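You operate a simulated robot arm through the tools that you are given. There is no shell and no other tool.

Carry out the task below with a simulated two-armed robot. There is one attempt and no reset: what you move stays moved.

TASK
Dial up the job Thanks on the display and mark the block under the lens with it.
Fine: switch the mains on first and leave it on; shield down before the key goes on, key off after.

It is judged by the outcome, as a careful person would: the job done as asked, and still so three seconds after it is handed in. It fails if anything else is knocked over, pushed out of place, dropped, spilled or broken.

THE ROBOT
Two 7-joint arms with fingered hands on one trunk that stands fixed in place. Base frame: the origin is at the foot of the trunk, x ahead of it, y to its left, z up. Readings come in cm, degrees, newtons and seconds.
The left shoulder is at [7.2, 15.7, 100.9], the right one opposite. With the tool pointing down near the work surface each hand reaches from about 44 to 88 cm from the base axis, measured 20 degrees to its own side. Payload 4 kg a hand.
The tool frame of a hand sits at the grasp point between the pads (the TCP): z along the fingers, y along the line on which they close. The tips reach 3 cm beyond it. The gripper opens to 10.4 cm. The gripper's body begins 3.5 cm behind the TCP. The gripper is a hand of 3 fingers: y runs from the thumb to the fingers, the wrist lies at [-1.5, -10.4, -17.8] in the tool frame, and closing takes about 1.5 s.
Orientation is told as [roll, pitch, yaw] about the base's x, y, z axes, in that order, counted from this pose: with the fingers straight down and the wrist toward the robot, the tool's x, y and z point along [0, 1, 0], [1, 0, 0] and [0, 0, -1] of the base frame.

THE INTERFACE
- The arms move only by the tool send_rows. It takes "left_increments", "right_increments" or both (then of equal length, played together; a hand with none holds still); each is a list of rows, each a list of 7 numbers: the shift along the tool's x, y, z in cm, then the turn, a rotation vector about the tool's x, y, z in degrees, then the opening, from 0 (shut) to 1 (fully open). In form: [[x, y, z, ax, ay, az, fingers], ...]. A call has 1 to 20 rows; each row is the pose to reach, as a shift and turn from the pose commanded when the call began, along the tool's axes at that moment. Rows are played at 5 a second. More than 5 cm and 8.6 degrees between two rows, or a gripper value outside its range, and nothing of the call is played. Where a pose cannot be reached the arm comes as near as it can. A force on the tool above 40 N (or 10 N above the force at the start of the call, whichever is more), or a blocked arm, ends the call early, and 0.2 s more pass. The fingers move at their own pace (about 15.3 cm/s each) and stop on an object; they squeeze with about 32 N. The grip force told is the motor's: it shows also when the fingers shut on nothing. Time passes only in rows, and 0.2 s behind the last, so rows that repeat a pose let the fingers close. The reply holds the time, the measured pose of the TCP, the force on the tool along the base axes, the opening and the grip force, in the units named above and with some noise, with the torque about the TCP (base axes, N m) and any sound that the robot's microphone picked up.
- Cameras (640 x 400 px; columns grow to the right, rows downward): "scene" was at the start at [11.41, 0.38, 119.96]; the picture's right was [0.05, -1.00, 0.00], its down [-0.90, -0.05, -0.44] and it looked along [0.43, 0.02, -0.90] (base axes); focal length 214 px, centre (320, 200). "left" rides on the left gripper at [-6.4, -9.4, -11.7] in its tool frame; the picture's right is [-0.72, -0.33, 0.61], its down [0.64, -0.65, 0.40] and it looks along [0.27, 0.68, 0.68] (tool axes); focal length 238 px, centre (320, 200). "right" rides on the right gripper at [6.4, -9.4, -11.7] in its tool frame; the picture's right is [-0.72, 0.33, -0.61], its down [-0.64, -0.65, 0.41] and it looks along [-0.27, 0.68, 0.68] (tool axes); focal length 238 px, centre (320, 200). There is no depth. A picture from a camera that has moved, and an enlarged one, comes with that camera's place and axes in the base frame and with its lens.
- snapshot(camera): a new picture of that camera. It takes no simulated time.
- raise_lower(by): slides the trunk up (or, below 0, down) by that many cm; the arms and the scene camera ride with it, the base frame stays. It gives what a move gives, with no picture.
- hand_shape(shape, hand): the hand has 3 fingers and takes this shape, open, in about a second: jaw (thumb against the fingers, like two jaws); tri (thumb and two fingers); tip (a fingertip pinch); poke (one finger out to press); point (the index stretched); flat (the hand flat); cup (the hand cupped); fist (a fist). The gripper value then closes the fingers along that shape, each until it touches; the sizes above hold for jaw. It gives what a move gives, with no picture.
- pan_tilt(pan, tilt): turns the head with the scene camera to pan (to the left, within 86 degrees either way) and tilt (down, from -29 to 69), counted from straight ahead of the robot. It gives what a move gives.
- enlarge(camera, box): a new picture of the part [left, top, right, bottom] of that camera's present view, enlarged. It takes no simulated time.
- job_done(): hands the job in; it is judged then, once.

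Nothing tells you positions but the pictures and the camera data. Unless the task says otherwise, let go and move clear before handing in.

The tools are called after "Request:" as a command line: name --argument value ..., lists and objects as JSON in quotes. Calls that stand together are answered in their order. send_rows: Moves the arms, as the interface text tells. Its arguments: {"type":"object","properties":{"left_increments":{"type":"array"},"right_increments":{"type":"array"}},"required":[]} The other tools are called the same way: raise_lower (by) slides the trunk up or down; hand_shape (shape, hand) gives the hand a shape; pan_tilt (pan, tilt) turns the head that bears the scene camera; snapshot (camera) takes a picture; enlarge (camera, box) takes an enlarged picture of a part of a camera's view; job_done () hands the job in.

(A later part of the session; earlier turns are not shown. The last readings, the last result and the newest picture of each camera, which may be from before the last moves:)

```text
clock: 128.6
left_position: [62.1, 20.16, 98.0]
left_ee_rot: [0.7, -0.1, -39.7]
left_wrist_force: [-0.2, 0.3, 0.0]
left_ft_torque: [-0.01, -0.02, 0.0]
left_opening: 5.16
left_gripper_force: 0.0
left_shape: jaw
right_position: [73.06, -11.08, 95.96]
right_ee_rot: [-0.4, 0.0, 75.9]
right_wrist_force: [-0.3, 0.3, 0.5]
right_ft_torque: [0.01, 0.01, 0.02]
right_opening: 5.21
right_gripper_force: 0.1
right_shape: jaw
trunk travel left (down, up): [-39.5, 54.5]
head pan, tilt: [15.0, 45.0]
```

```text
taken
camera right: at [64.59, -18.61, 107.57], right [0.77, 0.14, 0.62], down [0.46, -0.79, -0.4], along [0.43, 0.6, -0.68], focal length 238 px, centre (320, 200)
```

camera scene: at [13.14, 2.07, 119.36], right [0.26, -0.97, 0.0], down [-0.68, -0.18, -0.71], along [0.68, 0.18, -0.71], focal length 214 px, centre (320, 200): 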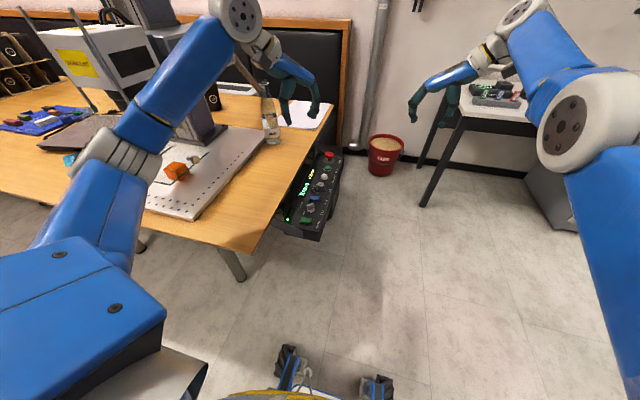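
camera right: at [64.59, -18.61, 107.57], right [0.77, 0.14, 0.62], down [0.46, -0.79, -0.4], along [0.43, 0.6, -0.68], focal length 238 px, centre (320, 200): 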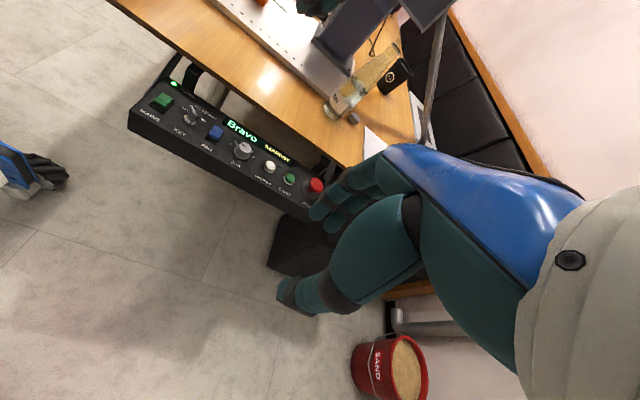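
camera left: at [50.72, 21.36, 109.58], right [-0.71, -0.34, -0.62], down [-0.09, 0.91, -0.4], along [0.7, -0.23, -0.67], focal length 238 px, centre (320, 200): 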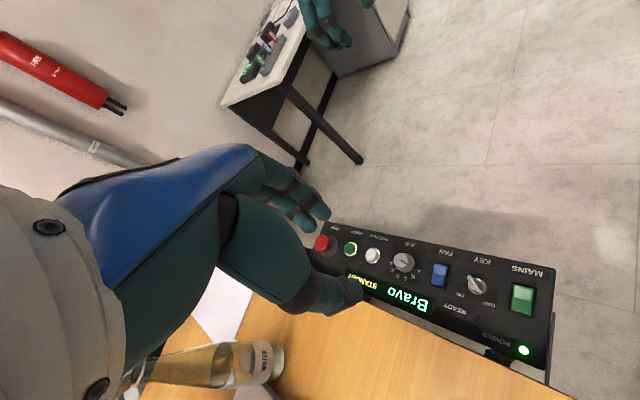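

The left arm is in a relaxed posture with a high elbow. Moving it to hover above the dial, with yaw −10° to leave room for clockwise turning.

Request:
send_rows --left_increments '[[0.3, 1.1, 3, 0, 0, -4, 0.52], [0.6, 2.2, 6, 0, 0, -8, 0.52], [0.9, 3.3, 9, 0, 0, -12, 0.52], [1.2, 4.4, 12, 0, 0, -16, 0.52], [1.5, 5.5, 15, 0, 0, -20, 0.52], [1.7, 6.5, 18, 0, 0, -25, 0.52], [1.8, 7.5, 21, 0, 0, -30, 0.52], [1.8, 7.5, 21, 0, 0, -30, 0.52]]'

Request:
snapshot --camera "scene"

Request:
snapshot --camera "left"

Request:
enlarge --camera "right" --box '[130, 70, 340, 220]'

```text
clock: 130.4
left_position: [69.21, 17.05, 77.01]
left_ee_rot: [0.6, -0.3, -9.7]
left_wrist_force: [-0.6, -0.1, 0.5]
left_ft_torque: [-0.01, 0.02, -0.01]
left_opening: 5.34
left_gripper_force: 0.0
left_shape: jaw
right_position: [73.23, -11.2, 95.83]
right_ee_rot: [-0.2, 0.0, 76.0]
right_wrist_force: [-0.1, 0.1, -0.3]
right_ft_torque: [-0.02, 0.02, 0.01]
right_opening: 5.22
right_gripper_force: 0.1
right_shape: jaw
trunk travel left (down, up): [-39.5, 54.5]
head pan, tilt: [15.0, 45.0]
```

```text
taken
camera scene: at [13.19, 2.01, 119.35], right [0.26, -0.97, 0.0], down [-0.69, -0.18, -0.7], along [0.68, 0.18, -0.71], focal length 214 px, centre (320, 200)
```

scene: 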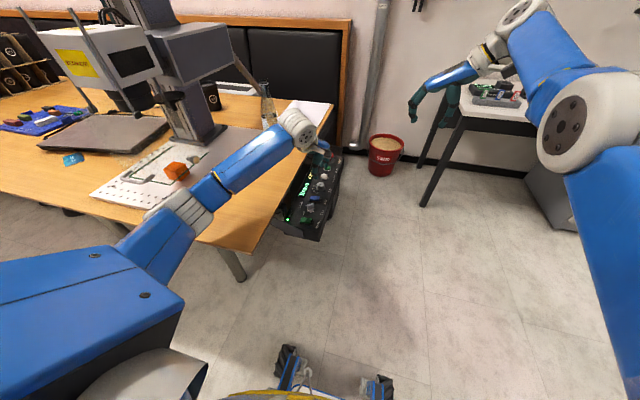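

```text
taken
camera left: at [58.8, 12.39, 88.51], right [-0.44, -0.65, -0.62], down [-0.53, 0.74, -0.4], along [0.72, 0.16, -0.67], focal length 238 px, centre (320, 200)
```

left: 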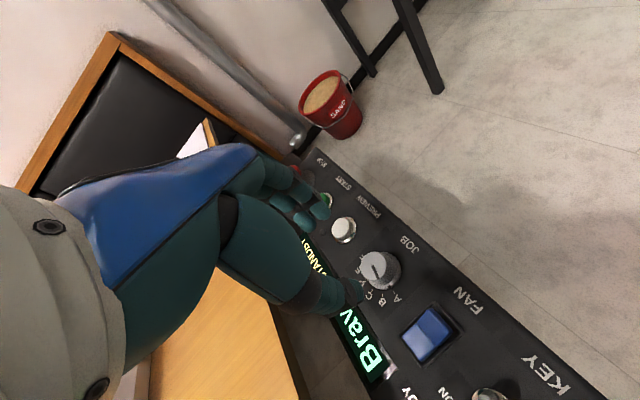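

```text
2.67 times, centred on (235, 145) of right
camera zoom: at [64.64, -18.66, 107.51], right [0.77, 0.14, 0.62], down [0.46, -0.79, -0.4], along [0.43, 0.6, -0.68], focal length 636 px, centre (547, 347)
```

zoom: 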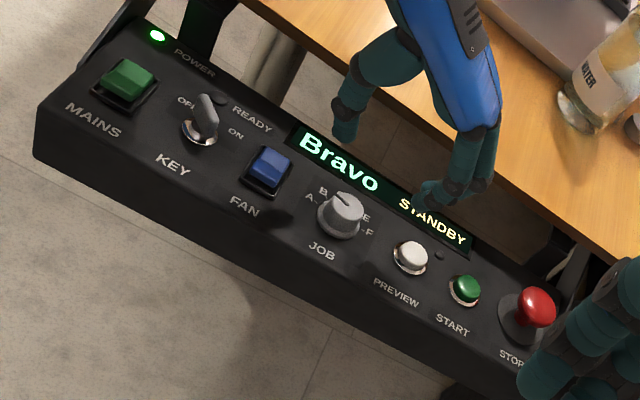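

The left hand reaches the dial easily. Descending around the knob and gripping.

Request:
send_rows --left_increments '[[-0.33, -0.15, 2, 0, 0, 0, 0.52], [-0.33, -0.15, 4.5, 0, 0, 0, 0.52], [-0.33, -0.15, 6.7, 0, 0, 0, 0.5], [-0.33, -0.15, 6.7, 0, 0, 0, 0.35]]'

Request:
enlarge --camera "right" --box '[180, 100, 300, 190]'

Request:
snapshot --camera "left"

```text
clock: 131.4
left_position: [69.17, 16.78, 70.3]
left_ee_rot: [0.5, -0.5, -9.9]
left_wrist_force: [1.2, 0.1, 4.7]
left_ft_torque: [-0.05, -0.03, 0.01]
left_opening: 2.47
left_gripper_force: 26.5
left_shape: jaw
right_position: [73.15, -11.22, 95.78]
right_ee_rot: [-0.1, 0.0, 75.8]
right_wrist_force: [0.8, 0.2, 0.1]
right_ft_torque: [0.03, -0.01, 0.01]
right_opening: 5.25
right_gripper_force: 0.1
right_shape: jaw
trunk travel left (down, up): [-39.5, 54.5]
head pan, tilt: [15.0, 45.0]
```

```text
4.44 times, centred on (240, 145) of right
camera zoom: at [64.66, -18.7, 107.48], right [0.77, 0.14, 0.62], down [0.46, -0.79, -0.4], along [0.43, 0.6, -0.68], focal length 1059 px, centre (676, 444)
```

zoom: 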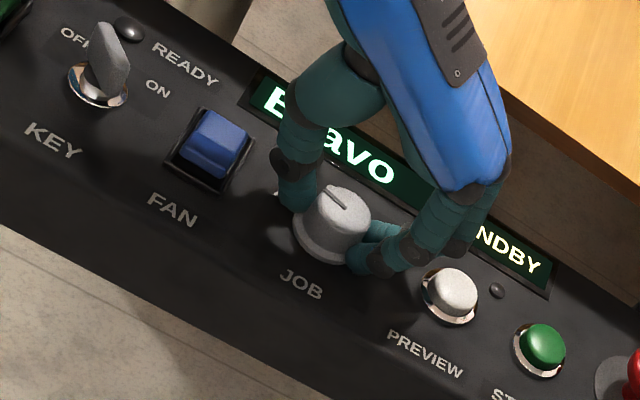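

```text
taken
camera left: at [58.73, 12.03, 81.86], right [-0.44, -0.65, -0.62], down [-0.53, 0.75, -0.4], along [0.73, 0.15, -0.67], focal length 238 px, centre (320, 200)
```

left: 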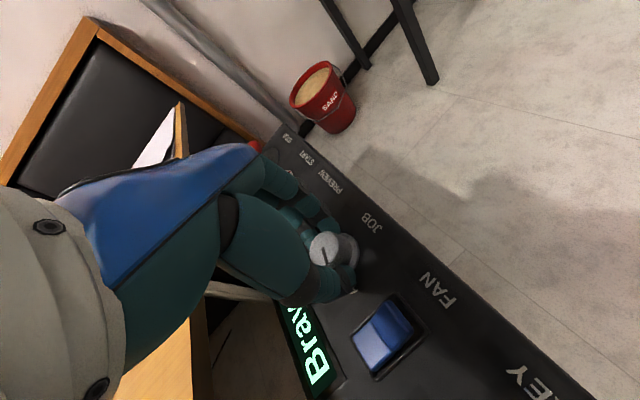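

Request:
send_rows --left_increments '[[0, 0, 0, 0, 0, 0, 0.1], [0, 0, 0, 0, 0, 0, 0.0], [0, 0, 0, 0, 0, 0, 0.0], [0, 0, 0, 0, 0, 6, 0.0], [0, 0, 0, 0, 0, 12, 0.0], [0, 0, 0, 0, 0, 18, 0.0], [0, 0, 0, 0, 0, 24, 0.0], [0, 0, 0, 0, 0, 30, 0.0], [0, 0, 0, 0, 0, 30, 0.0]]'

Request:
enlarge --camera "right" --box '[180, 100, 300, 190]'

Request:
snapshot --camera "left"

```text
clock: 133.4
left_position: [69.17, 16.53, 70.31]
left_ee_rot: [0.6, 0.0, -39.9]
left_wrist_force: [-0.8, -7.7, 3.4]
left_ft_torque: [-0.25, 0.05, 0.05]
left_opening: 2.34
left_gripper_force: 31.8
left_shape: jaw
right_position: [73.13, -11.34, 95.77]
right_ee_rot: [-0.3, -0.2, 75.9]
right_wrist_force: [0.3, 0.1, -0.4]
right_ft_torque: [0.02, 0.02, 0.0]
right_opening: 5.25
right_gripper_force: 0.1
right_shape: jaw
trunk travel left (down, up): [-39.5, 54.5]
head pan, tilt: [15.0, 45.0]
```

```text
4.44 times, centred on (240, 145) of right
camera zoom: at [64.58, -18.85, 107.49], right [0.77, 0.14, 0.62], down [0.46, -0.79, -0.4], along [0.43, 0.6, -0.68], focal length 1059 px, centre (676, 444)
```

zoom: 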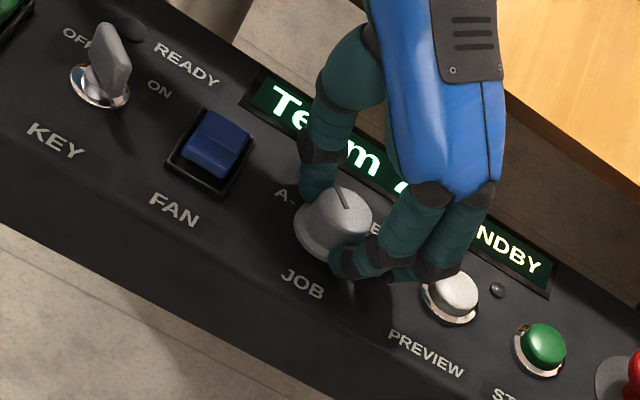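

```text
taken
camera left: at [57.7, 17.73, 81.94], right [-0.71, -0.34, -0.62], down [-0.09, 0.91, -0.4], along [0.7, -0.23, -0.68], focal length 238 px, centre (320, 200)
```

left: 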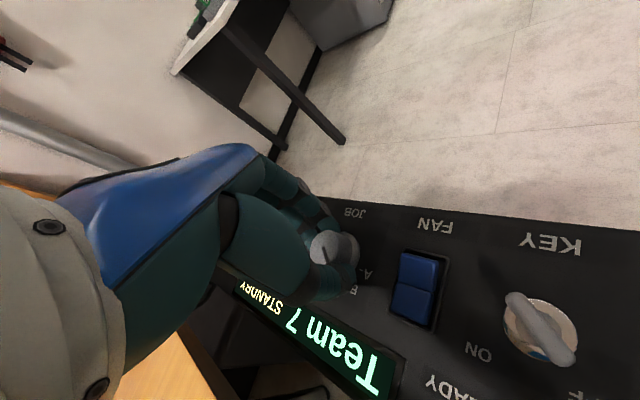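

B shows "Team 7" again. Now testing whether it holds when I release here, with the hand well centred.

Request:
send_rows --left_increments '[[0, 0, 0, 0, 0, 0, 0.35], [0, 0, 0, 0, 0, 0, 0.52], [0, 0, 0, 0, 0, 0, 0.52], [0, 0, 0, 0, 0, 0, 0.52]]'

Request:
enlarge --camera "right" --box '[180, 100, 300, 190]'

Request:
snapshot --camera "left"

```text
clock: 134.4
left_position: [69.18, 16.86, 70.14]
left_ee_rot: [0.7, 0.0, -39.7]
left_wrist_force: [-0.2, 1.7, 4.0]
left_ft_torque: [-0.03, -0.08, -0.03]
left_opening: 5.34
left_gripper_force: 0.1
left_shape: jaw
right_position: [73.08, -11.01, 95.77]
right_ee_rot: [-0.2, -0.1, 75.9]
right_wrist_force: [0.7, -0.2, -0.1]
right_ft_torque: [0.0, 0.01, 0.02]
right_opening: 5.23
right_gripper_force: 0.1
right_shape: jaw
trunk travel left (down, up): [-39.5, 54.5]
head pan, tilt: [15.0, 45.0]
```

```text
4.44 times, centred on (240, 145) of right
camera zoom: at [64.61, -18.64, 107.51], right [0.77, 0.14, 0.62], down [0.46, -0.79, -0.4], along [0.43, 0.6, -0.68], focal length 1059 px, centre (676, 444)
```

zoom: 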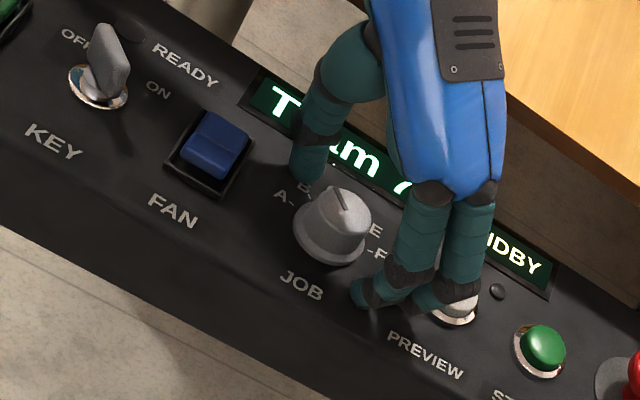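

```text
taken
camera left: at [57.74, 17.94, 81.89], right [-0.71, -0.34, -0.62], down [-0.09, 0.91, -0.4], along [0.7, -0.22, -0.67], focal length 238 px, centre (320, 200)
```

left: 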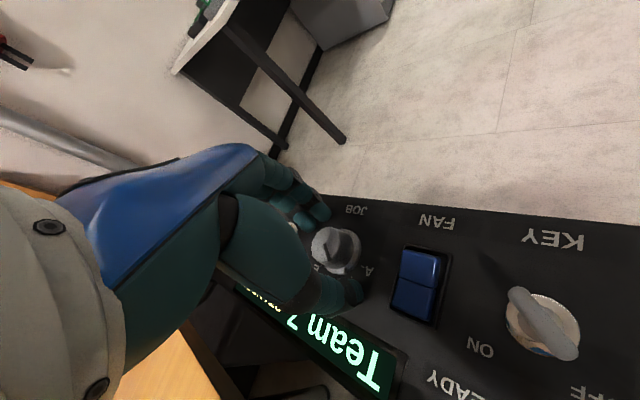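

It holds at "Team 7". Re-gripping at this yaw and turning one more position.

Request:
send_rows --left_increments '[[0, -0.1, 0, 0, 0, 0, 0.3], [0, -0.1, 0, 0, 0, 0, 0.1], [0, -0.1, 0, 0, 0, 0, 0.0], [0, -0.1, 0, 0, 0, 0, 0.0], [0, -0.1, 0, 0, 0, 6, 0.0], [0, -0.1, 0, 0, 0, 12, 0.0], [0, -0.1, 0, 0, 0, 18, 0.0], [0, -0.1, 0, 0, 0, 24, 0.0], [0, -0.1, 0, 0, 0, 30, 0.0], [0, -0.1, 0, 0, 0, 30, 0.0]]'

Request:
enlarge --camera "right" --box '[180, 100, 300, 190]'

Request:
snapshot --camera "left"

```text
clock: 136.6
left_position: [69.06, 16.8, 70.31]
left_ee_rot: [0.7, 0.3, -69.8]
left_wrist_force: [-3.0, -0.4, 4.8]
left_ft_torque: [-0.13, 0.03, 0.02]
left_opening: 2.54
left_gripper_force: 32.0
left_shape: jaw
right_position: [73.08, -11.03, 95.78]
right_ee_rot: [-0.3, 0.0, 75.9]
right_wrist_force: [0.2, 0.6, -0.5]
right_ft_torque: [0.02, 0.0, 0.02]
right_opening: 5.26
right_gripper_force: 0.0
right_shape: jaw
trunk travel left (down, up): [-39.5, 54.5]
head pan, tilt: [15.0, 45.0]
```

```text
4.44 times, centred on (240, 145) of right
camera zoom: at [64.57, -18.71, 107.52], right [0.77, 0.14, 0.62], down [0.46, -0.79, -0.4], along [0.43, 0.6, -0.68], focal length 1059 px, centre (676, 444)
```

zoom: 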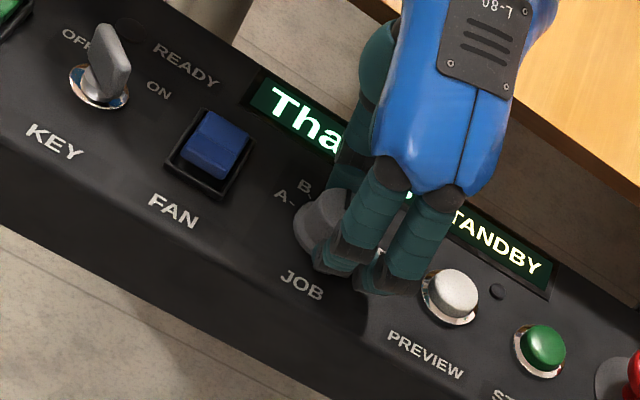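

```text
taken
camera left: at [59.71, 23.44, 82.01], right [-0.78, 0.06, -0.62], down [0.38, 0.84, -0.39], along [0.49, -0.54, -0.68], focal length 238 px, centre (320, 200)
```

left: 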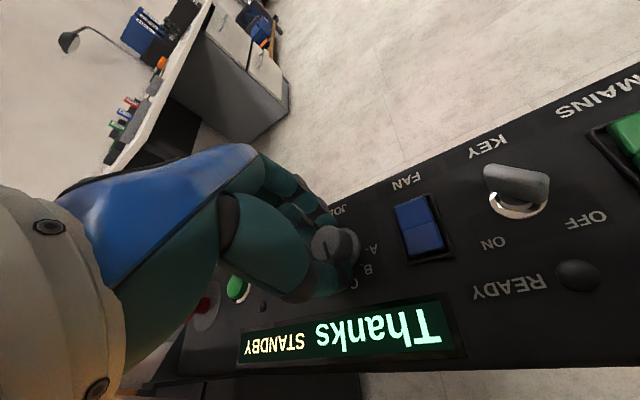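

"Thanks" is displayed. Releasing carefully and checking it holds.

Request:
send_rows --left_increments '[[0, 0, 0, 0, 0, 0, 0.35], [0, 0, 0, 0, 0, 0, 0.52], [0, 0, 0, 0, 0, 0, 0.52], [0, 0, 0, 0, 0, 0, 0.52]]'

Request:
snapshot --camera "left"

Request:
enlarge --camera "right" --box '[180, 100, 300, 190]'

```text
clock: 137.6
left_position: [69.08, 16.79, 70.29]
left_ee_rot: [0.6, 0.3, -69.6]
left_wrist_force: [0.3, 2.0, 4.0]
left_ft_torque: [-0.11, -0.03, 0.02]
left_opening: 5.23
left_gripper_force: 0.0
left_shape: jaw
right_position: [73.14, -11.0, 95.75]
right_ee_rot: [-0.3, 0.0, 75.9]
right_wrist_force: [-0.1, -0.6, 0.5]
right_ft_torque: [0.01, -0.02, 0.0]
right_opening: 5.23
right_gripper_force: 0.1
right_shape: jaw
trunk travel left (down, up): [-39.5, 54.5]
head pan, tilt: [15.0, 45.0]
```

```text
taken
camera left: at [59.73, 23.5, 81.96], right [-0.78, 0.06, -0.62], down [0.38, 0.84, -0.39], along [0.49, -0.54, -0.68], focal length 238 px, centre (320, 200)
```

left: 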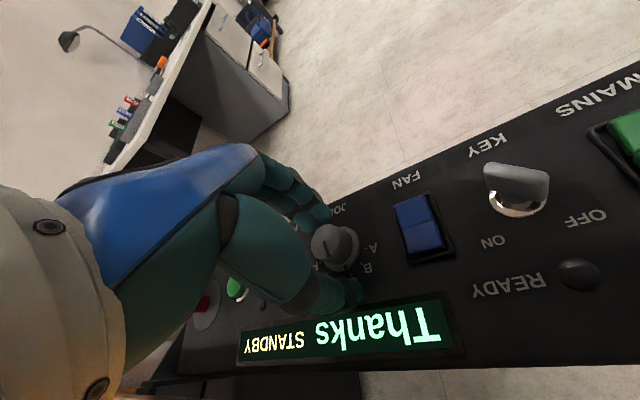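

```text
4.44 times, centred on (240, 145) of right
camera zoom: at [64.61, -18.64, 107.52], right [0.77, 0.14, 0.62], down [0.46, -0.79, -0.4], along [0.43, 0.6, -0.68], focal length 1059 px, centre (676, 444)
```

zoom: 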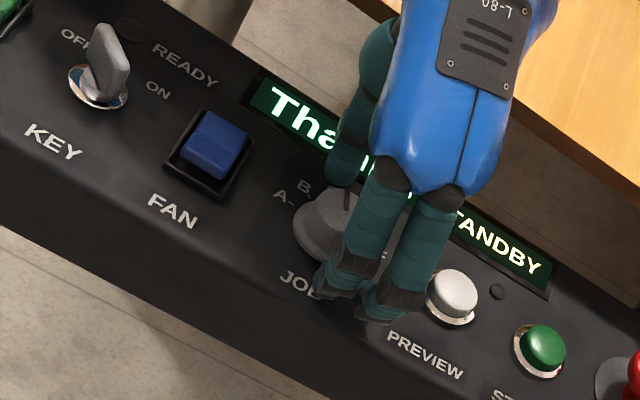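

The dial stays on "Thanks". Lifting off and moving the left hand to the key at about [57.9, 17.45], where the bow's top is at z≈69.7.

Request:
send_rows --left_increments '[[0, 0, -2, 0, 0, 0, 0.52], [0, 0, -5, 0, 0, 0, 0.52], [0, 0, -8, 0, 0, 0, 0.5], [-1.2, -0.5, -9, 0, 0, -7, 0.4], [-2.4, -1, -9, 0, 0, -14, 0.36], [-3.6, -1.6, -9, 0, 0, -21, 0.36], [-4.8, -2.2, -9, 0, 0, -28, 0.36], [-6, -2.8, -9, 0, 0, -35, 0.36], [-7.2, -3.3, -9, 0, 0, -42, 0.36], [-8.4, -3.8, -9, 0, 0, -49, 0.36], [-9.4, -4.2, -8, 0, 0, -56, 0.36], [-10.3, -4.5, -7, 0, 0, -64, 0.36], [-10.3, -4.5, -7, 0, 0, -64, 0.36]]'

Request:
snapshot --camera "left"

Request:
enlarge --camera "right" --box '[130, 60, 310, 190]'

Request:
snapshot --camera "scene"

```text
clock: 140.4
left_position: [57.84, 17.42, 77.13]
left_ee_rot: [0.4, -0.3, -5.7]
left_wrist_force: [0.3, 1.0, 0.5]
left_ft_torque: [0.0, 0.04, -0.01]
left_opening: 3.82
left_gripper_force: 0.1
left_shape: jaw
right_position: [73.08, -11.18, 95.79]
right_ee_rot: [-0.2, 0.1, 75.8]
right_wrist_force: [-0.3, 0.7, -0.5]
right_ft_torque: [-0.02, -0.02, 0.02]
right_opening: 5.23
right_gripper_force: 0.1
right_shape: jaw
trunk travel left (down, up): [-39.5, 54.5]
head pan, tilt: [15.0, 45.0]
```

```text
taken
camera left: at [47.73, 12.03, 88.71], right [-0.39, -0.68, -0.62], down [-0.58, 0.7, -0.4], along [0.71, 0.21, -0.67], focal length 238 px, centre (320, 200)
```

left: 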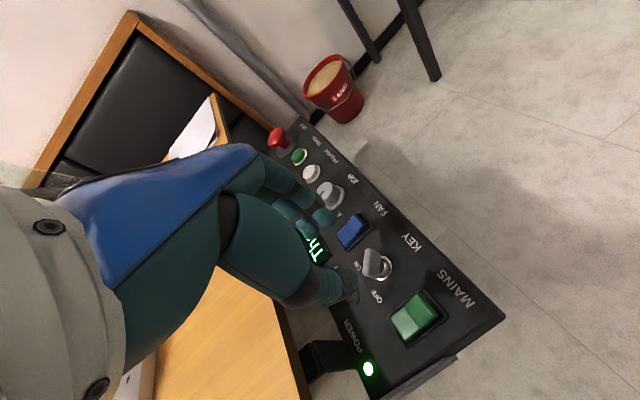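

```text
3.08 times, centred on (220, 125) of right
camera zoom: at [64.65, -18.65, 107.47], right [0.77, 0.14, 0.62], down [0.46, -0.79, -0.4], along [0.43, 0.6, -0.68], focal length 733 px, centre (628, 431)
```

zoom: 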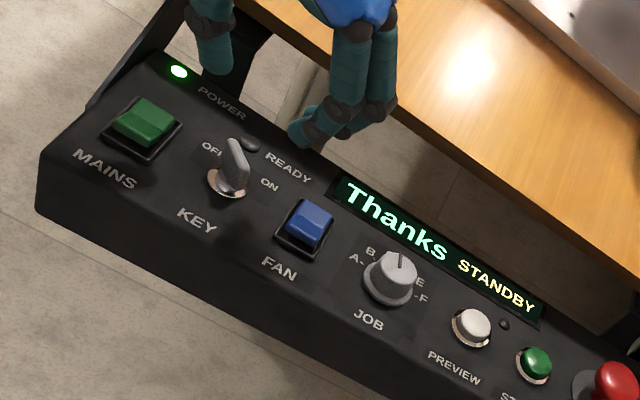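

```text
taken
camera scene: at [13.19, 2.02, 119.34], right [0.26, -0.97, 0.0], down [-0.69, -0.18, -0.7], along [0.68, 0.18, -0.71], focal length 214 px, centre (320, 200)
```

scene: 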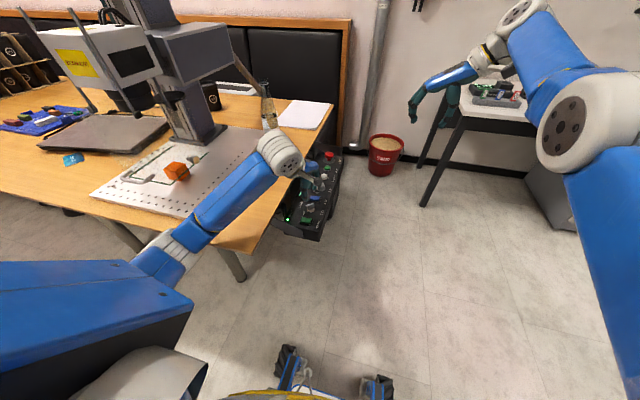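

The alignment projects right onto the key. Descending to straddle the bow.

Request:
send_rows --left_increments '[[0, 0, 2, 0, 0, 0, 0.36], [0, 0, 4, 0, 0, 0, 0.36], [0, 0, 5.5, 0, 0, 0, 0.36], [0, 0, 6.3, 0, 0, 0, 0.36]]'

Request:
snapshot --camera "left"

Request:
enlarge --camera "right" --box '[140, 70, 260, 160]'

```text
clock: 141.4
left_position: [57.8, 17.37, 70.86]
left_ee_rot: [0.5, -0.5, -5.7]
left_wrist_force: [-0.6, 0.2, 0.5]
left_ft_torque: [-0.02, 0.01, -0.03]
left_opening: 3.79
left_gripper_force: 0.1
left_shape: jaw
right_position: [73.15, -11.04, 95.87]
right_ee_rot: [-0.2, 0.0, 75.9]
right_wrist_force: [0.0, 0.1, -0.1]
right_ft_torque: [0.05, -0.01, 0.03]
right_opening: 5.27
right_gripper_force: 0.0
right_shape: jaw
trunk travel left (down, up): [-39.5, 54.5]
head pan, tilt: [15.0, 45.0]
```

```text
taken
camera left: at [47.74, 12.08, 82.43], right [-0.39, -0.68, -0.62], down [-0.58, 0.71, -0.4], along [0.71, 0.2, -0.67], focal length 238 px, centre (320, 200)
```

left: 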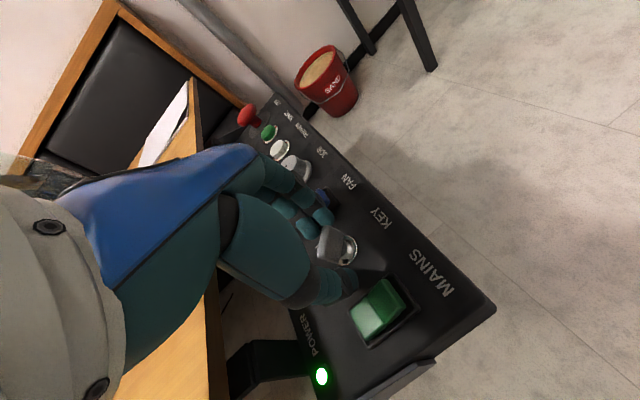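

```text
4.44 times, centred on (200, 115) of right
camera zoom: at [64.64, -18.65, 107.47], right [0.77, 0.14, 0.62], down [0.46, -0.79, -0.4], along [0.43, 0.6, -0.68], focal length 1059 px, centre (853, 578)
```

zoom: 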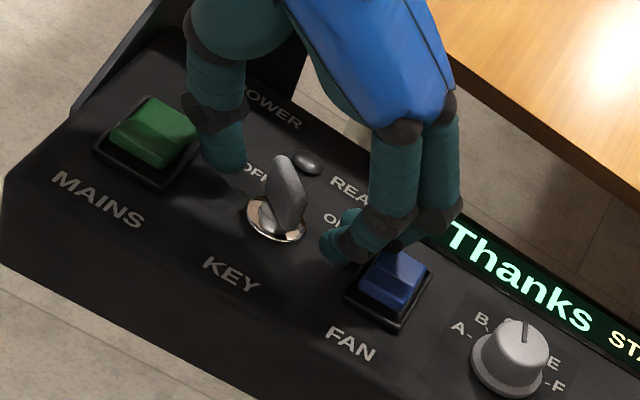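

Nicely between the neighbours. Closing gently on the bow.

Request:
send_rows --left_increments '[[0, 0, 0, 0, 0, 0, 0.25], [0, 0, 0, 0, 0, 0, 0.15], [0, 0, 0, 0, 0, 0, 0.05], [0, 0, 0, 0, 0, 0, 0.0], [0, 0, 0, 0, 0, 0, 0.0]]'

Request:
snapshot --camera "left"

Request:
enlarge --camera "right" --box '[140, 70, 260, 160]'

```text
clock: 142.6
left_position: [57.76, 17.49, 70.88]
left_ee_rot: [0.5, -0.3, -5.8]
left_wrist_force: [1.0, 2.6, -1.6]
left_ft_torque: [0.09, -0.01, 0.02]
left_opening: 0.6
left_gripper_force: 31.8
left_shape: jaw
right_position: [73.22, -11.05, 95.6]
right_ee_rot: [-0.2, 0.1, 75.9]
right_wrist_force: [0.1, 0.5, 0.7]
right_ft_torque: [0.02, 0.01, -0.02]
right_opening: 5.24
right_gripper_force: 0.1
right_shape: jaw
trunk travel left (down, up): [-39.5, 54.5]
head pan, tilt: [15.0, 45.0]
```

```text
taken
camera left: at [47.77, 12.15, 82.41], right [-0.39, -0.68, -0.62], down [-0.58, 0.71, -0.4], along [0.71, 0.2, -0.67], focal length 238 px, centre (320, 200)
```

left: 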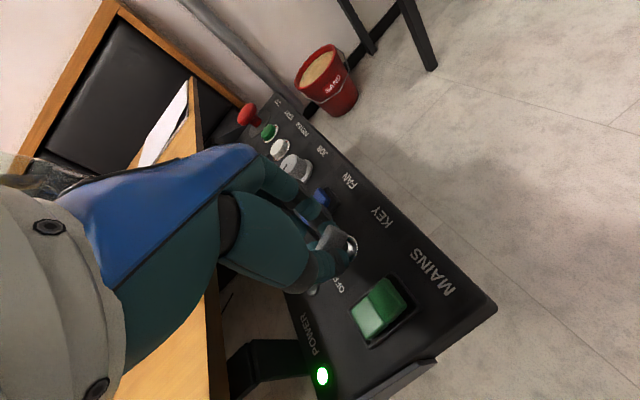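

```text
4.44 times, centred on (200, 115) of right
camera zoom: at [64.68, -18.59, 107.46], right [0.77, 0.14, 0.62], down [0.46, -0.79, -0.4], along [0.43, 0.6, -0.68], focal length 1059 px, centre (853, 578)
```

zoom: 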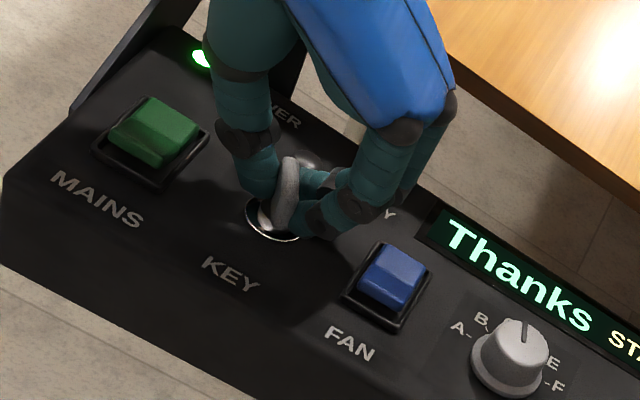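

The bow has aligned with the grip, halfway to ON. Turning clockwise to ON.

Request:
send_rows --left_increments '[[0, 0, 0, 0, 0, 7, 0], [0, 0, 0, 0, 0, 14, 0], [0, 0, 0, 0, 0, 21, 0], [0, 0, 0, 0, 0, 28, 0], [0, 0, 0, 0, 0, 35, 0], [0, 0, 0, 0, 0, 42, 0], [0, 0, 0, 0, 0, 48, 0], [0, 0, 0, 0, 0, 48, 0]]'

Request:
snapshot --camera "left"

Request:
enlarge --camera "right" --box '[140, 70, 300, 190]'

```text
clock: 144.4
left_position: [58.02, 17.43, 70.75]
left_ee_rot: [0.5, 0.1, -53.9]
left_wrist_force: [16.4, -0.1, -0.2]
left_ft_torque: [-0.01, -0.41, 0.05]
left_opening: 0.55
left_gripper_force: 31.4
left_shape: jaw
right_position: [73.44, -11.07, 95.55]
right_ee_rot: [0.0, 0.1, 75.9]
right_wrist_force: [-0.3, 0.0, 0.4]
right_ft_torque: [-0.01, -0.01, -0.03]
right_opening: 5.24
right_gripper_force: 0.0
right_shape: jaw
trunk travel left (down, up): [-39.5, 54.5]
head pan, tilt: [15.0, 45.0]
```

```text
taken
camera left: at [47.21, 21.32, 82.47], right [-0.77, -0.16, -0.62], down [0.13, 0.91, -0.4], along [0.63, -0.39, -0.68], focal length 238 px, centre (320, 200)
```

left: 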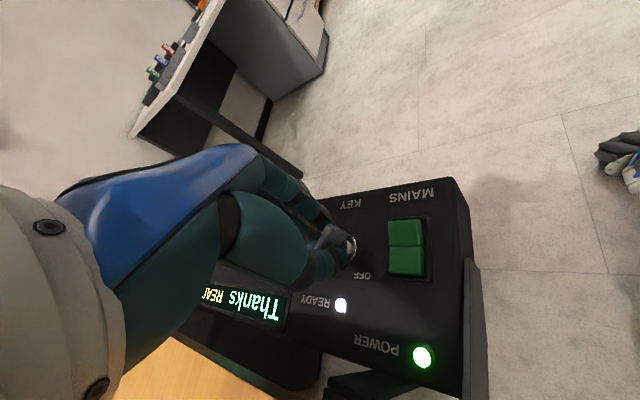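

```text
3.33 times, centred on (220, 130) of right
camera zoom: at [64.89, -18.65, 107.37], right [0.78, 0.14, 0.61], down [0.46, -0.79, -0.4], along [0.43, 0.6, -0.68], focal length 794 px, centre (653, 433)
```

zoom: 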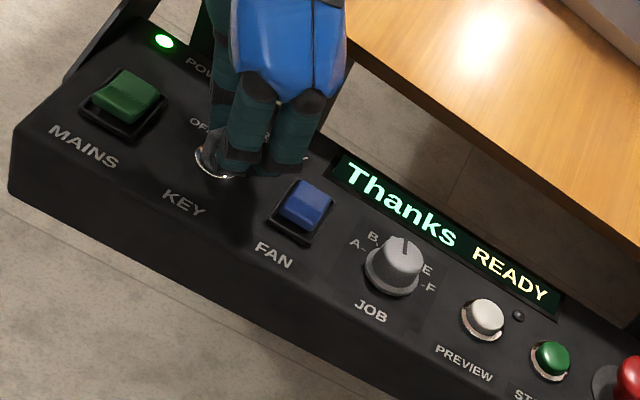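

Display shows "Thanks READY" with the READY lamp lit. Releasing the key gently.

Request:
send_rows --left_increments '[[0, 0, 0, 0, 0, 0, 0.1], [0, 0, 0, 0, 0, 0, 0.2], [0, 0, 0, 0, 0, 0, 0.32], [0, 0, 0, 0, 0, 0, 0.32], [0, 0, -1.5, 0, 0, 0, 0.32], [0, 0, -4, 0, 0, 0, 0.32], [0, 0, -7, 0, 0, 0, 0.32]]'

Request:
snapshot --camera "left"

Request:
enlarge --camera "right" --box '[140, 70, 340, 220]'

```text
clock: 146.0
left_position: [57.72, 17.36, 77.8]
left_ee_rot: [0.6, 0.1, -53.9]
left_wrist_force: [0.2, -0.6, 0.5]
left_ft_torque: [0.0, -0.05, 0.01]
left_opening: 3.28
left_gripper_force: 0.0
left_shape: jaw
right_position: [73.16, -11.09, 95.86]
right_ee_rot: [-0.2, -0.1, 75.8]
right_wrist_force: [-0.3, -0.3, 0.3]
right_ft_torque: [0.0, 0.02, -0.03]
right_opening: 5.22
right_gripper_force: 0.1
right_shape: jaw
trunk travel left (down, up): [-39.5, 54.5]
head pan, tilt: [15.0, 45.0]
```

```text
taken
camera left: at [47.02, 21.19, 89.55], right [-0.77, -0.16, -0.62], down [0.13, 0.91, -0.4], along [0.63, -0.39, -0.68], focal length 238 px, centre (320, 200)
```

left: 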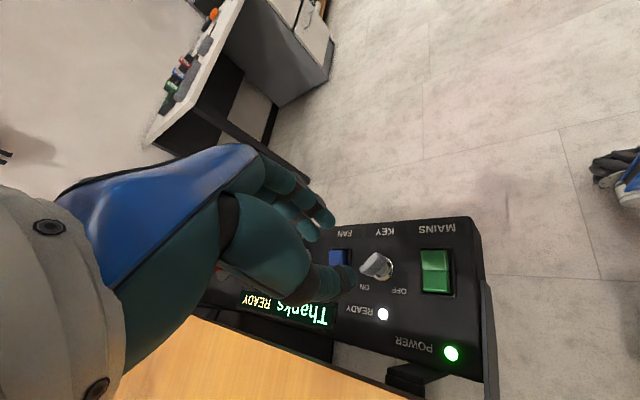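

```text
2.67 times, centred on (240, 145) of right
camera zoom: at [64.63, -18.66, 107.48], right [0.77, 0.14, 0.62], down [0.46, -0.79, -0.4], along [0.43, 0.6, -0.68], focal length 636 px, centre (533, 347)
```

zoom: 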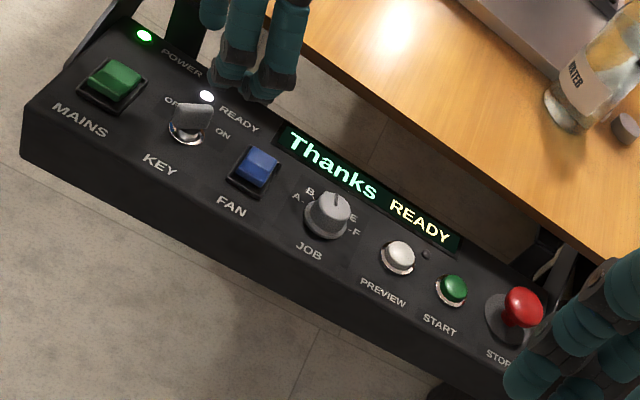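

The key is ON and everything reads READY. Now START, at about [80.3, 17.15]: switching the left hand to poke and moving above it.

Request:
send_rows --left_increments '[[0, 0, -3, 0, 0, 0, 0.32], [0, 0, -7, 0, 0, 0, 0.32]]'

Request:
hand_shape --shape "poke" --hand "left"

Request:
send_rows --left_increments '[[2.6, 1.8, 0, 0, 0, -3.5, 0], [5.2, 3.6, 0, 0, 0, -7, 0], [7.8, 5.5, 0, 0, 0, -10.5, 0], [10.4, 7.3, 0, 0, 0, -14, 0], [13, 9.2, 1, 0, 0, -17.5, 0], [15.6, 11, 3, 0, 0, -21, 0], [18.2, 12.8, 6, 0, 0, -24, 0], [18.2, 12.8, 8, 0, 0, -24, 0], [18.2, 12.8, 8, 0, 0, -24, 0]]'

Request:
snapshot --camera "left"

Request:
enlarge --camera "right" --box '[180, 100, 340, 220]'

Request:
snapshot --camera "scene"

```text
clock: 146.6
left_position: [57.52, 17.27, 84.8]
left_ee_rot: [0.5, 0.2, -53.7]
left_wrist_force: [0.3, 0.1, -0.7]
left_ft_torque: [0.02, 0.0, -0.01]
left_opening: 3.27
left_gripper_force: 0.1
left_shape: jaw
right_position: [73.17, -11.01, 95.78]
right_ee_rot: [-0.3, 0.0, 75.9]
right_wrist_force: [-0.1, 0.0, 0.5]
right_ft_torque: [0.01, 0.0, 0.0]
right_opening: 5.23
right_gripper_force: 0.1
right_shape: jaw
trunk travel left (down, up): [-39.5, 54.5]
head pan, tilt: [15.0, 45.0]
```

```text
clock: 147.5
left_position: [57.73, 17.34, 84.74]
left_ee_rot: [0.6, 0.1, -53.7]
left_wrist_force: [-0.1, 0.3, 1.0]
left_ft_torque: [-0.05, 0.03, -0.03]
left_opening: 0.0
left_gripper_force: 0.0
left_shape: poke
right_position: [73.09, -11.04, 95.88]
right_ee_rot: [-0.4, 0.1, 76.0]
right_wrist_force: [0.4, 0.1, 0.2]
right_ft_torque: [0.01, 0.0, 0.0]
right_opening: 5.24
right_gripper_force: 0.1
right_shape: jaw
trunk travel left (down, up): [-39.5, 54.5]
head pan, tilt: [15.0, 45.0]
```

```text
clock: 149.5
left_position: [80.11, 17.88, 76.91]
left_ee_rot: [0.6, -0.1, -29.7]
left_wrist_force: [0.0, -0.3, 0.0]
left_ft_torque: [0.01, -0.01, 0.01]
left_opening: 0.0
left_gripper_force: 0.0
left_shape: poke
right_position: [73.17, -11.01, 95.8]
right_ee_rot: [-0.4, 0.1, 75.9]
right_wrist_force: [0.0, 0.8, 0.3]
right_ft_torque: [-0.02, 0.03, -0.01]
right_opening: 5.22
right_gripper_force: 0.0
right_shape: jaw
trunk travel left (down, up): [-39.5, 54.5]
head pan, tilt: [15.0, 45.0]
```

```text
taken
camera left: at [68.72, 16.98, 88.58], right [-0.64, -0.46, -0.62], down [-0.25, 0.88, -0.4], along [0.73, -0.1, -0.67], focal length 238 px, centre (320, 200)
```

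left: 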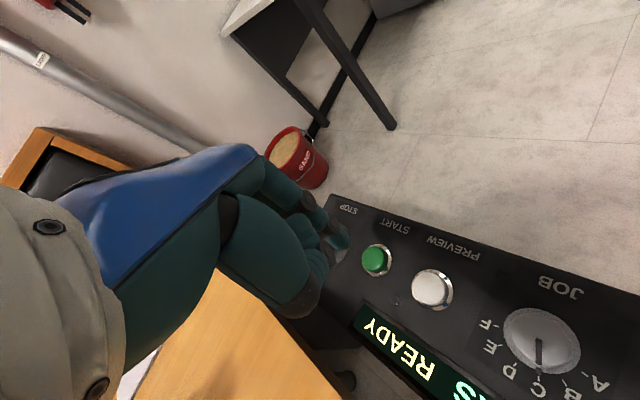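

```text
3.33 times, centred on (260, 160) of right
camera zoom: at [64.68, -18.65, 107.51], right [0.77, 0.14, 0.62], down [0.46, -0.79, -0.4], along [0.43, 0.6, -0.68], focal length 794 px, centre (520, 333)
```

zoom: 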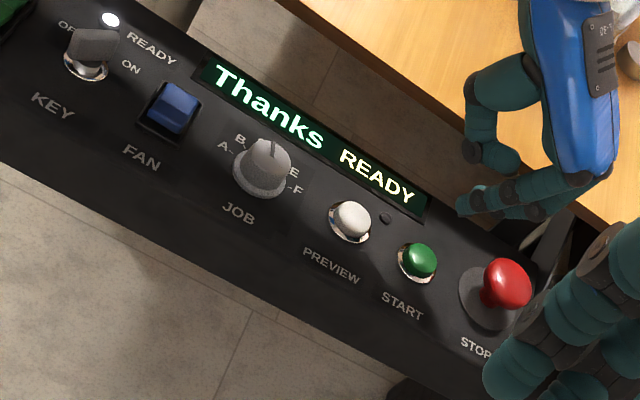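

```text
taken
camera scene: at [13.25, 2.02, 119.34], right [0.26, -0.97, 0.0], down [-0.69, -0.18, -0.7], along [0.68, 0.18, -0.71], focal length 214 px, centre (320, 200)
```

scene: 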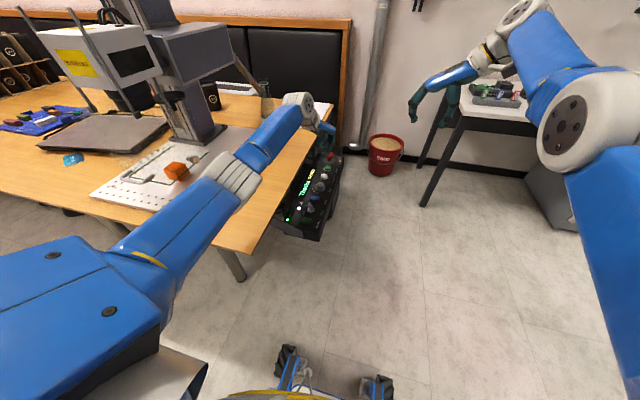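

The fingertip is essentially above START. Pressing down gradually.

Request:
send_rows --left_increments '[[0.2, 0.35, 2, 0, 0, 0, 0], [0.2, 0.35, 3.5, 0, 0, 0, 0], [0.2, 0.35, 4.3, 0, 0, 0, 0], [0.2, 0.35, 4.8, 0, 0, 0, 0]]'

Request:
snapshot --camera "left"

Request:
enlarge --camera "right" --box '[180, 100, 340, 220]'

```text
clock: 150.5
left_position: [80.6, 17.81, 72.16]
left_ee_rot: [0.7, 0.0, -29.8]
left_wrist_force: [0.5, 0.4, -0.5]
left_ft_torque: [0.03, -0.01, -0.01]
left_opening: 0.0
left_gripper_force: 0.1
left_shape: poke
right_position: [73.3, -11.19, 95.76]
right_ee_rot: [-0.3, 0.1, 75.9]
right_wrist_force: [0.3, 0.4, 0.5]
right_ft_torque: [0.0, 0.01, 0.03]
right_opening: 5.23
right_gripper_force: 0.0
right_shape: jaw
trunk travel left (down, up): [-39.5, 54.5]
head pan, tilt: [15.0, 45.0]
```

```text
taken
camera left: at [69.22, 17.02, 83.82], right [-0.64, -0.46, -0.62], down [-0.25, 0.88, -0.4], along [0.73, -0.1, -0.67], focal length 238 px, centre (320, 200)
```

left: 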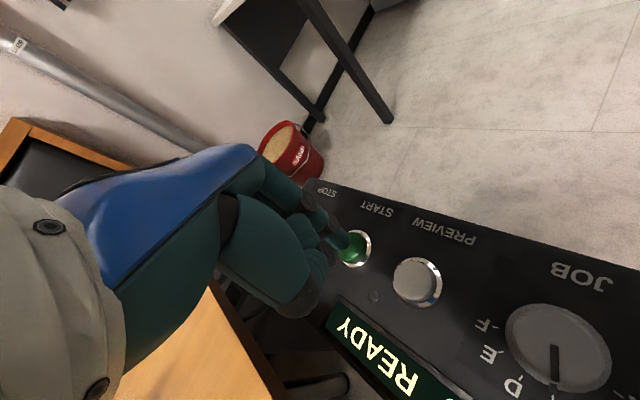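

```text
3.33 times, centred on (260, 160) of right
camera zoom: at [64.71, -18.7, 107.47], right [0.77, 0.14, 0.62], down [0.46, -0.79, -0.4], along [0.43, 0.6, -0.68], focal length 794 px, centre (520, 333)
```

zoom: 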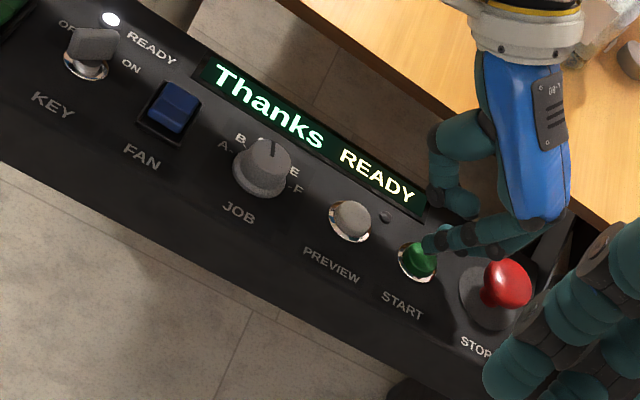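

Request:
send_rows --left_increments '[[-0.3, 0.1, 0.2, 0, 0, 0, 0], [-0.3, 0.1, 0.5, 0, 0, 0, 0], [-0.3, 0.1, 0.8, 0, 0, 0, 0], [-0.3, 0.1, 1.1, 0, 0, 0, 0], [-0.3, 0.1, 1.4, 0, 0, 0, 0]]'

Request:
snapshot --camera "left"

Request:
enlarge --camera "right" --box '[180, 100, 340, 220]'

Request:
enlarge --camera "scene" --box '[60, 100, 260, 230]'

```text
clock: 151.7
left_position: [80.6, 17.57, 71.0]
left_ee_rot: [0.6, -0.2, -29.7]
left_wrist_force: [0.1, -0.7, 3.5]
left_ft_torque: [-0.02, 0.03, 0.03]
left_opening: 0.0
left_gripper_force: 0.1
left_shape: poke
right_position: [73.17, -11.05, 95.8]
right_ee_rot: [-0.2, 0.1, 75.9]
right_wrist_force: [-0.3, -0.8, 0.6]
right_ft_torque: [0.0, 0.02, 0.01]
right_opening: 5.24
right_gripper_force: 0.0
right_shape: jaw
trunk travel left (down, up): [-39.5, 54.5]
head pan, tilt: [15.0, 45.0]
heard: click
```

```text
taken
camera left: at [69.13, 16.68, 82.54], right [-0.63, -0.46, -0.62], down [-0.24, 0.88, -0.4], along [0.73, -0.1, -0.67], focal length 238 px, centre (320, 200)
```

left: 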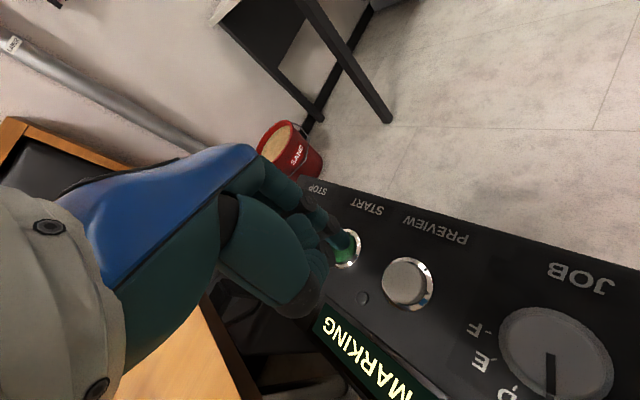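

```text
3.33 times, centred on (260, 160) of right
camera zoom: at [64.6, -18.74, 107.53], right [0.77, 0.14, 0.62], down [0.46, -0.79, -0.4], along [0.43, 0.6, -0.68], focal length 794 px, centre (520, 333)
```

zoom: 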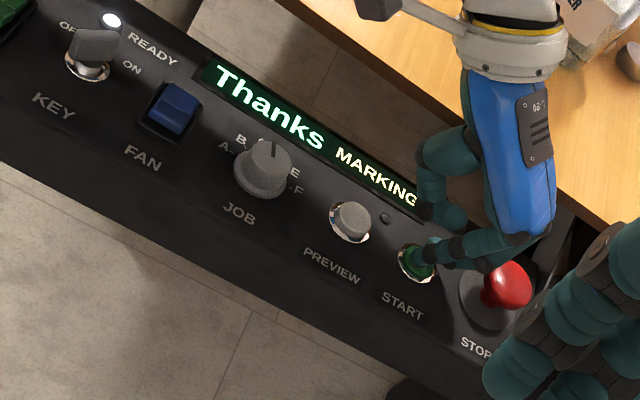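

```text
3.08 times, centred on (160, 165) of scene
camera zoom: at [13.15, 1.92, 119.36], right [0.26, -0.97, 0.0], down [-0.68, -0.18, -0.71], along [0.68, 0.18, -0.71], focal length 660 px, centre (812, 308)
```

zoom: 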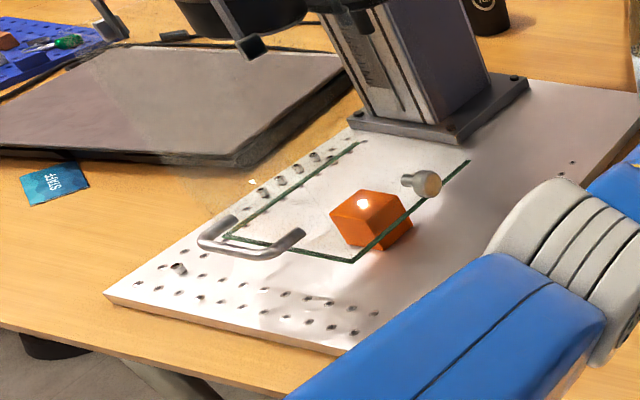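

It clicked and shows "MARKING", with a laser spot glowing on the block. Lifting the finger clear and waiting for it to finish.

Request:
send_rows --left_increments '[[0, 0, -1.5, 0, 0, 0, 0], [0, 0, -4, 0, 0, 0, 0], [0, 0, -7, 0, 0, 0, 0], [0, 0, -9, 0, 0, 0, 0], [0, 0, -9, 0, 0, 0, 0], [0, 0, -9, 0, 0, 0, 0], [0, 0, -9, 0, 0, 0, 0], [0, 0, -9, 0, 0, 0, 0], [0, 0, -9, 0, 0, 0, 0], [0, 0, -9, 0, 0, 0, 0]]'

Request:
enlarge --camera "right" --box '[140, 70, 340, 220]'

Request:
enlarge --camera "scene" --box '[130, 130, 230, 200]'

```text
clock: 153.9
left_position: [80.59, 17.45, 79.8]
left_ee_rot: [0.7, -0.2, -29.6]
left_wrist_force: [-0.7, 0.8, -0.1]
left_ft_torque: [-0.03, -0.01, 0.0]
left_opening: 0.01
left_gripper_force: 0.0
left_shape: poke
right_position: [73.21, -11.1, 95.82]
right_ee_rot: [-0.2, 0.0, 75.9]
right_wrist_force: [0.9, 0.1, 0.9]
right_ft_torque: [0.0, 0.03, -0.01]
right_opening: 5.27
right_gripper_force: 0.2
right_shape: jaw
trunk travel left (down, up): [-39.5, 54.5]
head pan, tilt: [15.0, 45.0]
```

```text
2.67 times, centred on (240, 145) of right
camera zoom: at [64.7, -18.7, 107.48], right [0.77, 0.14, 0.62], down [0.46, -0.79, -0.4], along [0.43, 0.6, -0.68], focal length 636 px, centre (533, 347)
```

zoom: 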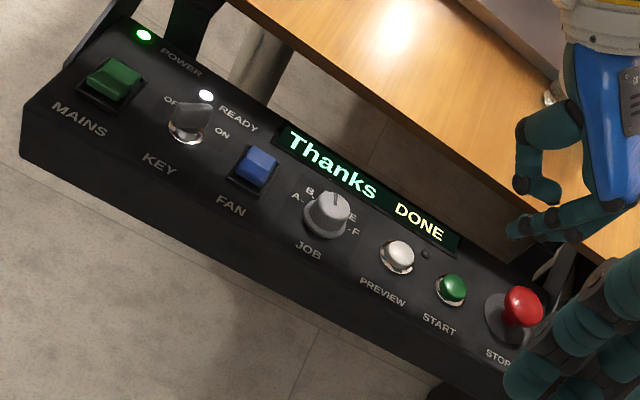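

```text
5.71 times, centred on (180, 165) of scene
camera zoom: at [13.26, 1.97, 119.34], right [0.26, -0.97, 0.0], down [-0.69, -0.18, -0.7], along [0.68, 0.18, -0.71], focal length 1226 px, centre (1120, 400)
```

zoom: 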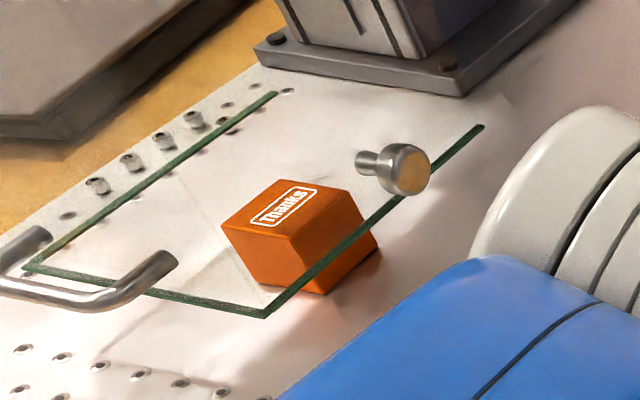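

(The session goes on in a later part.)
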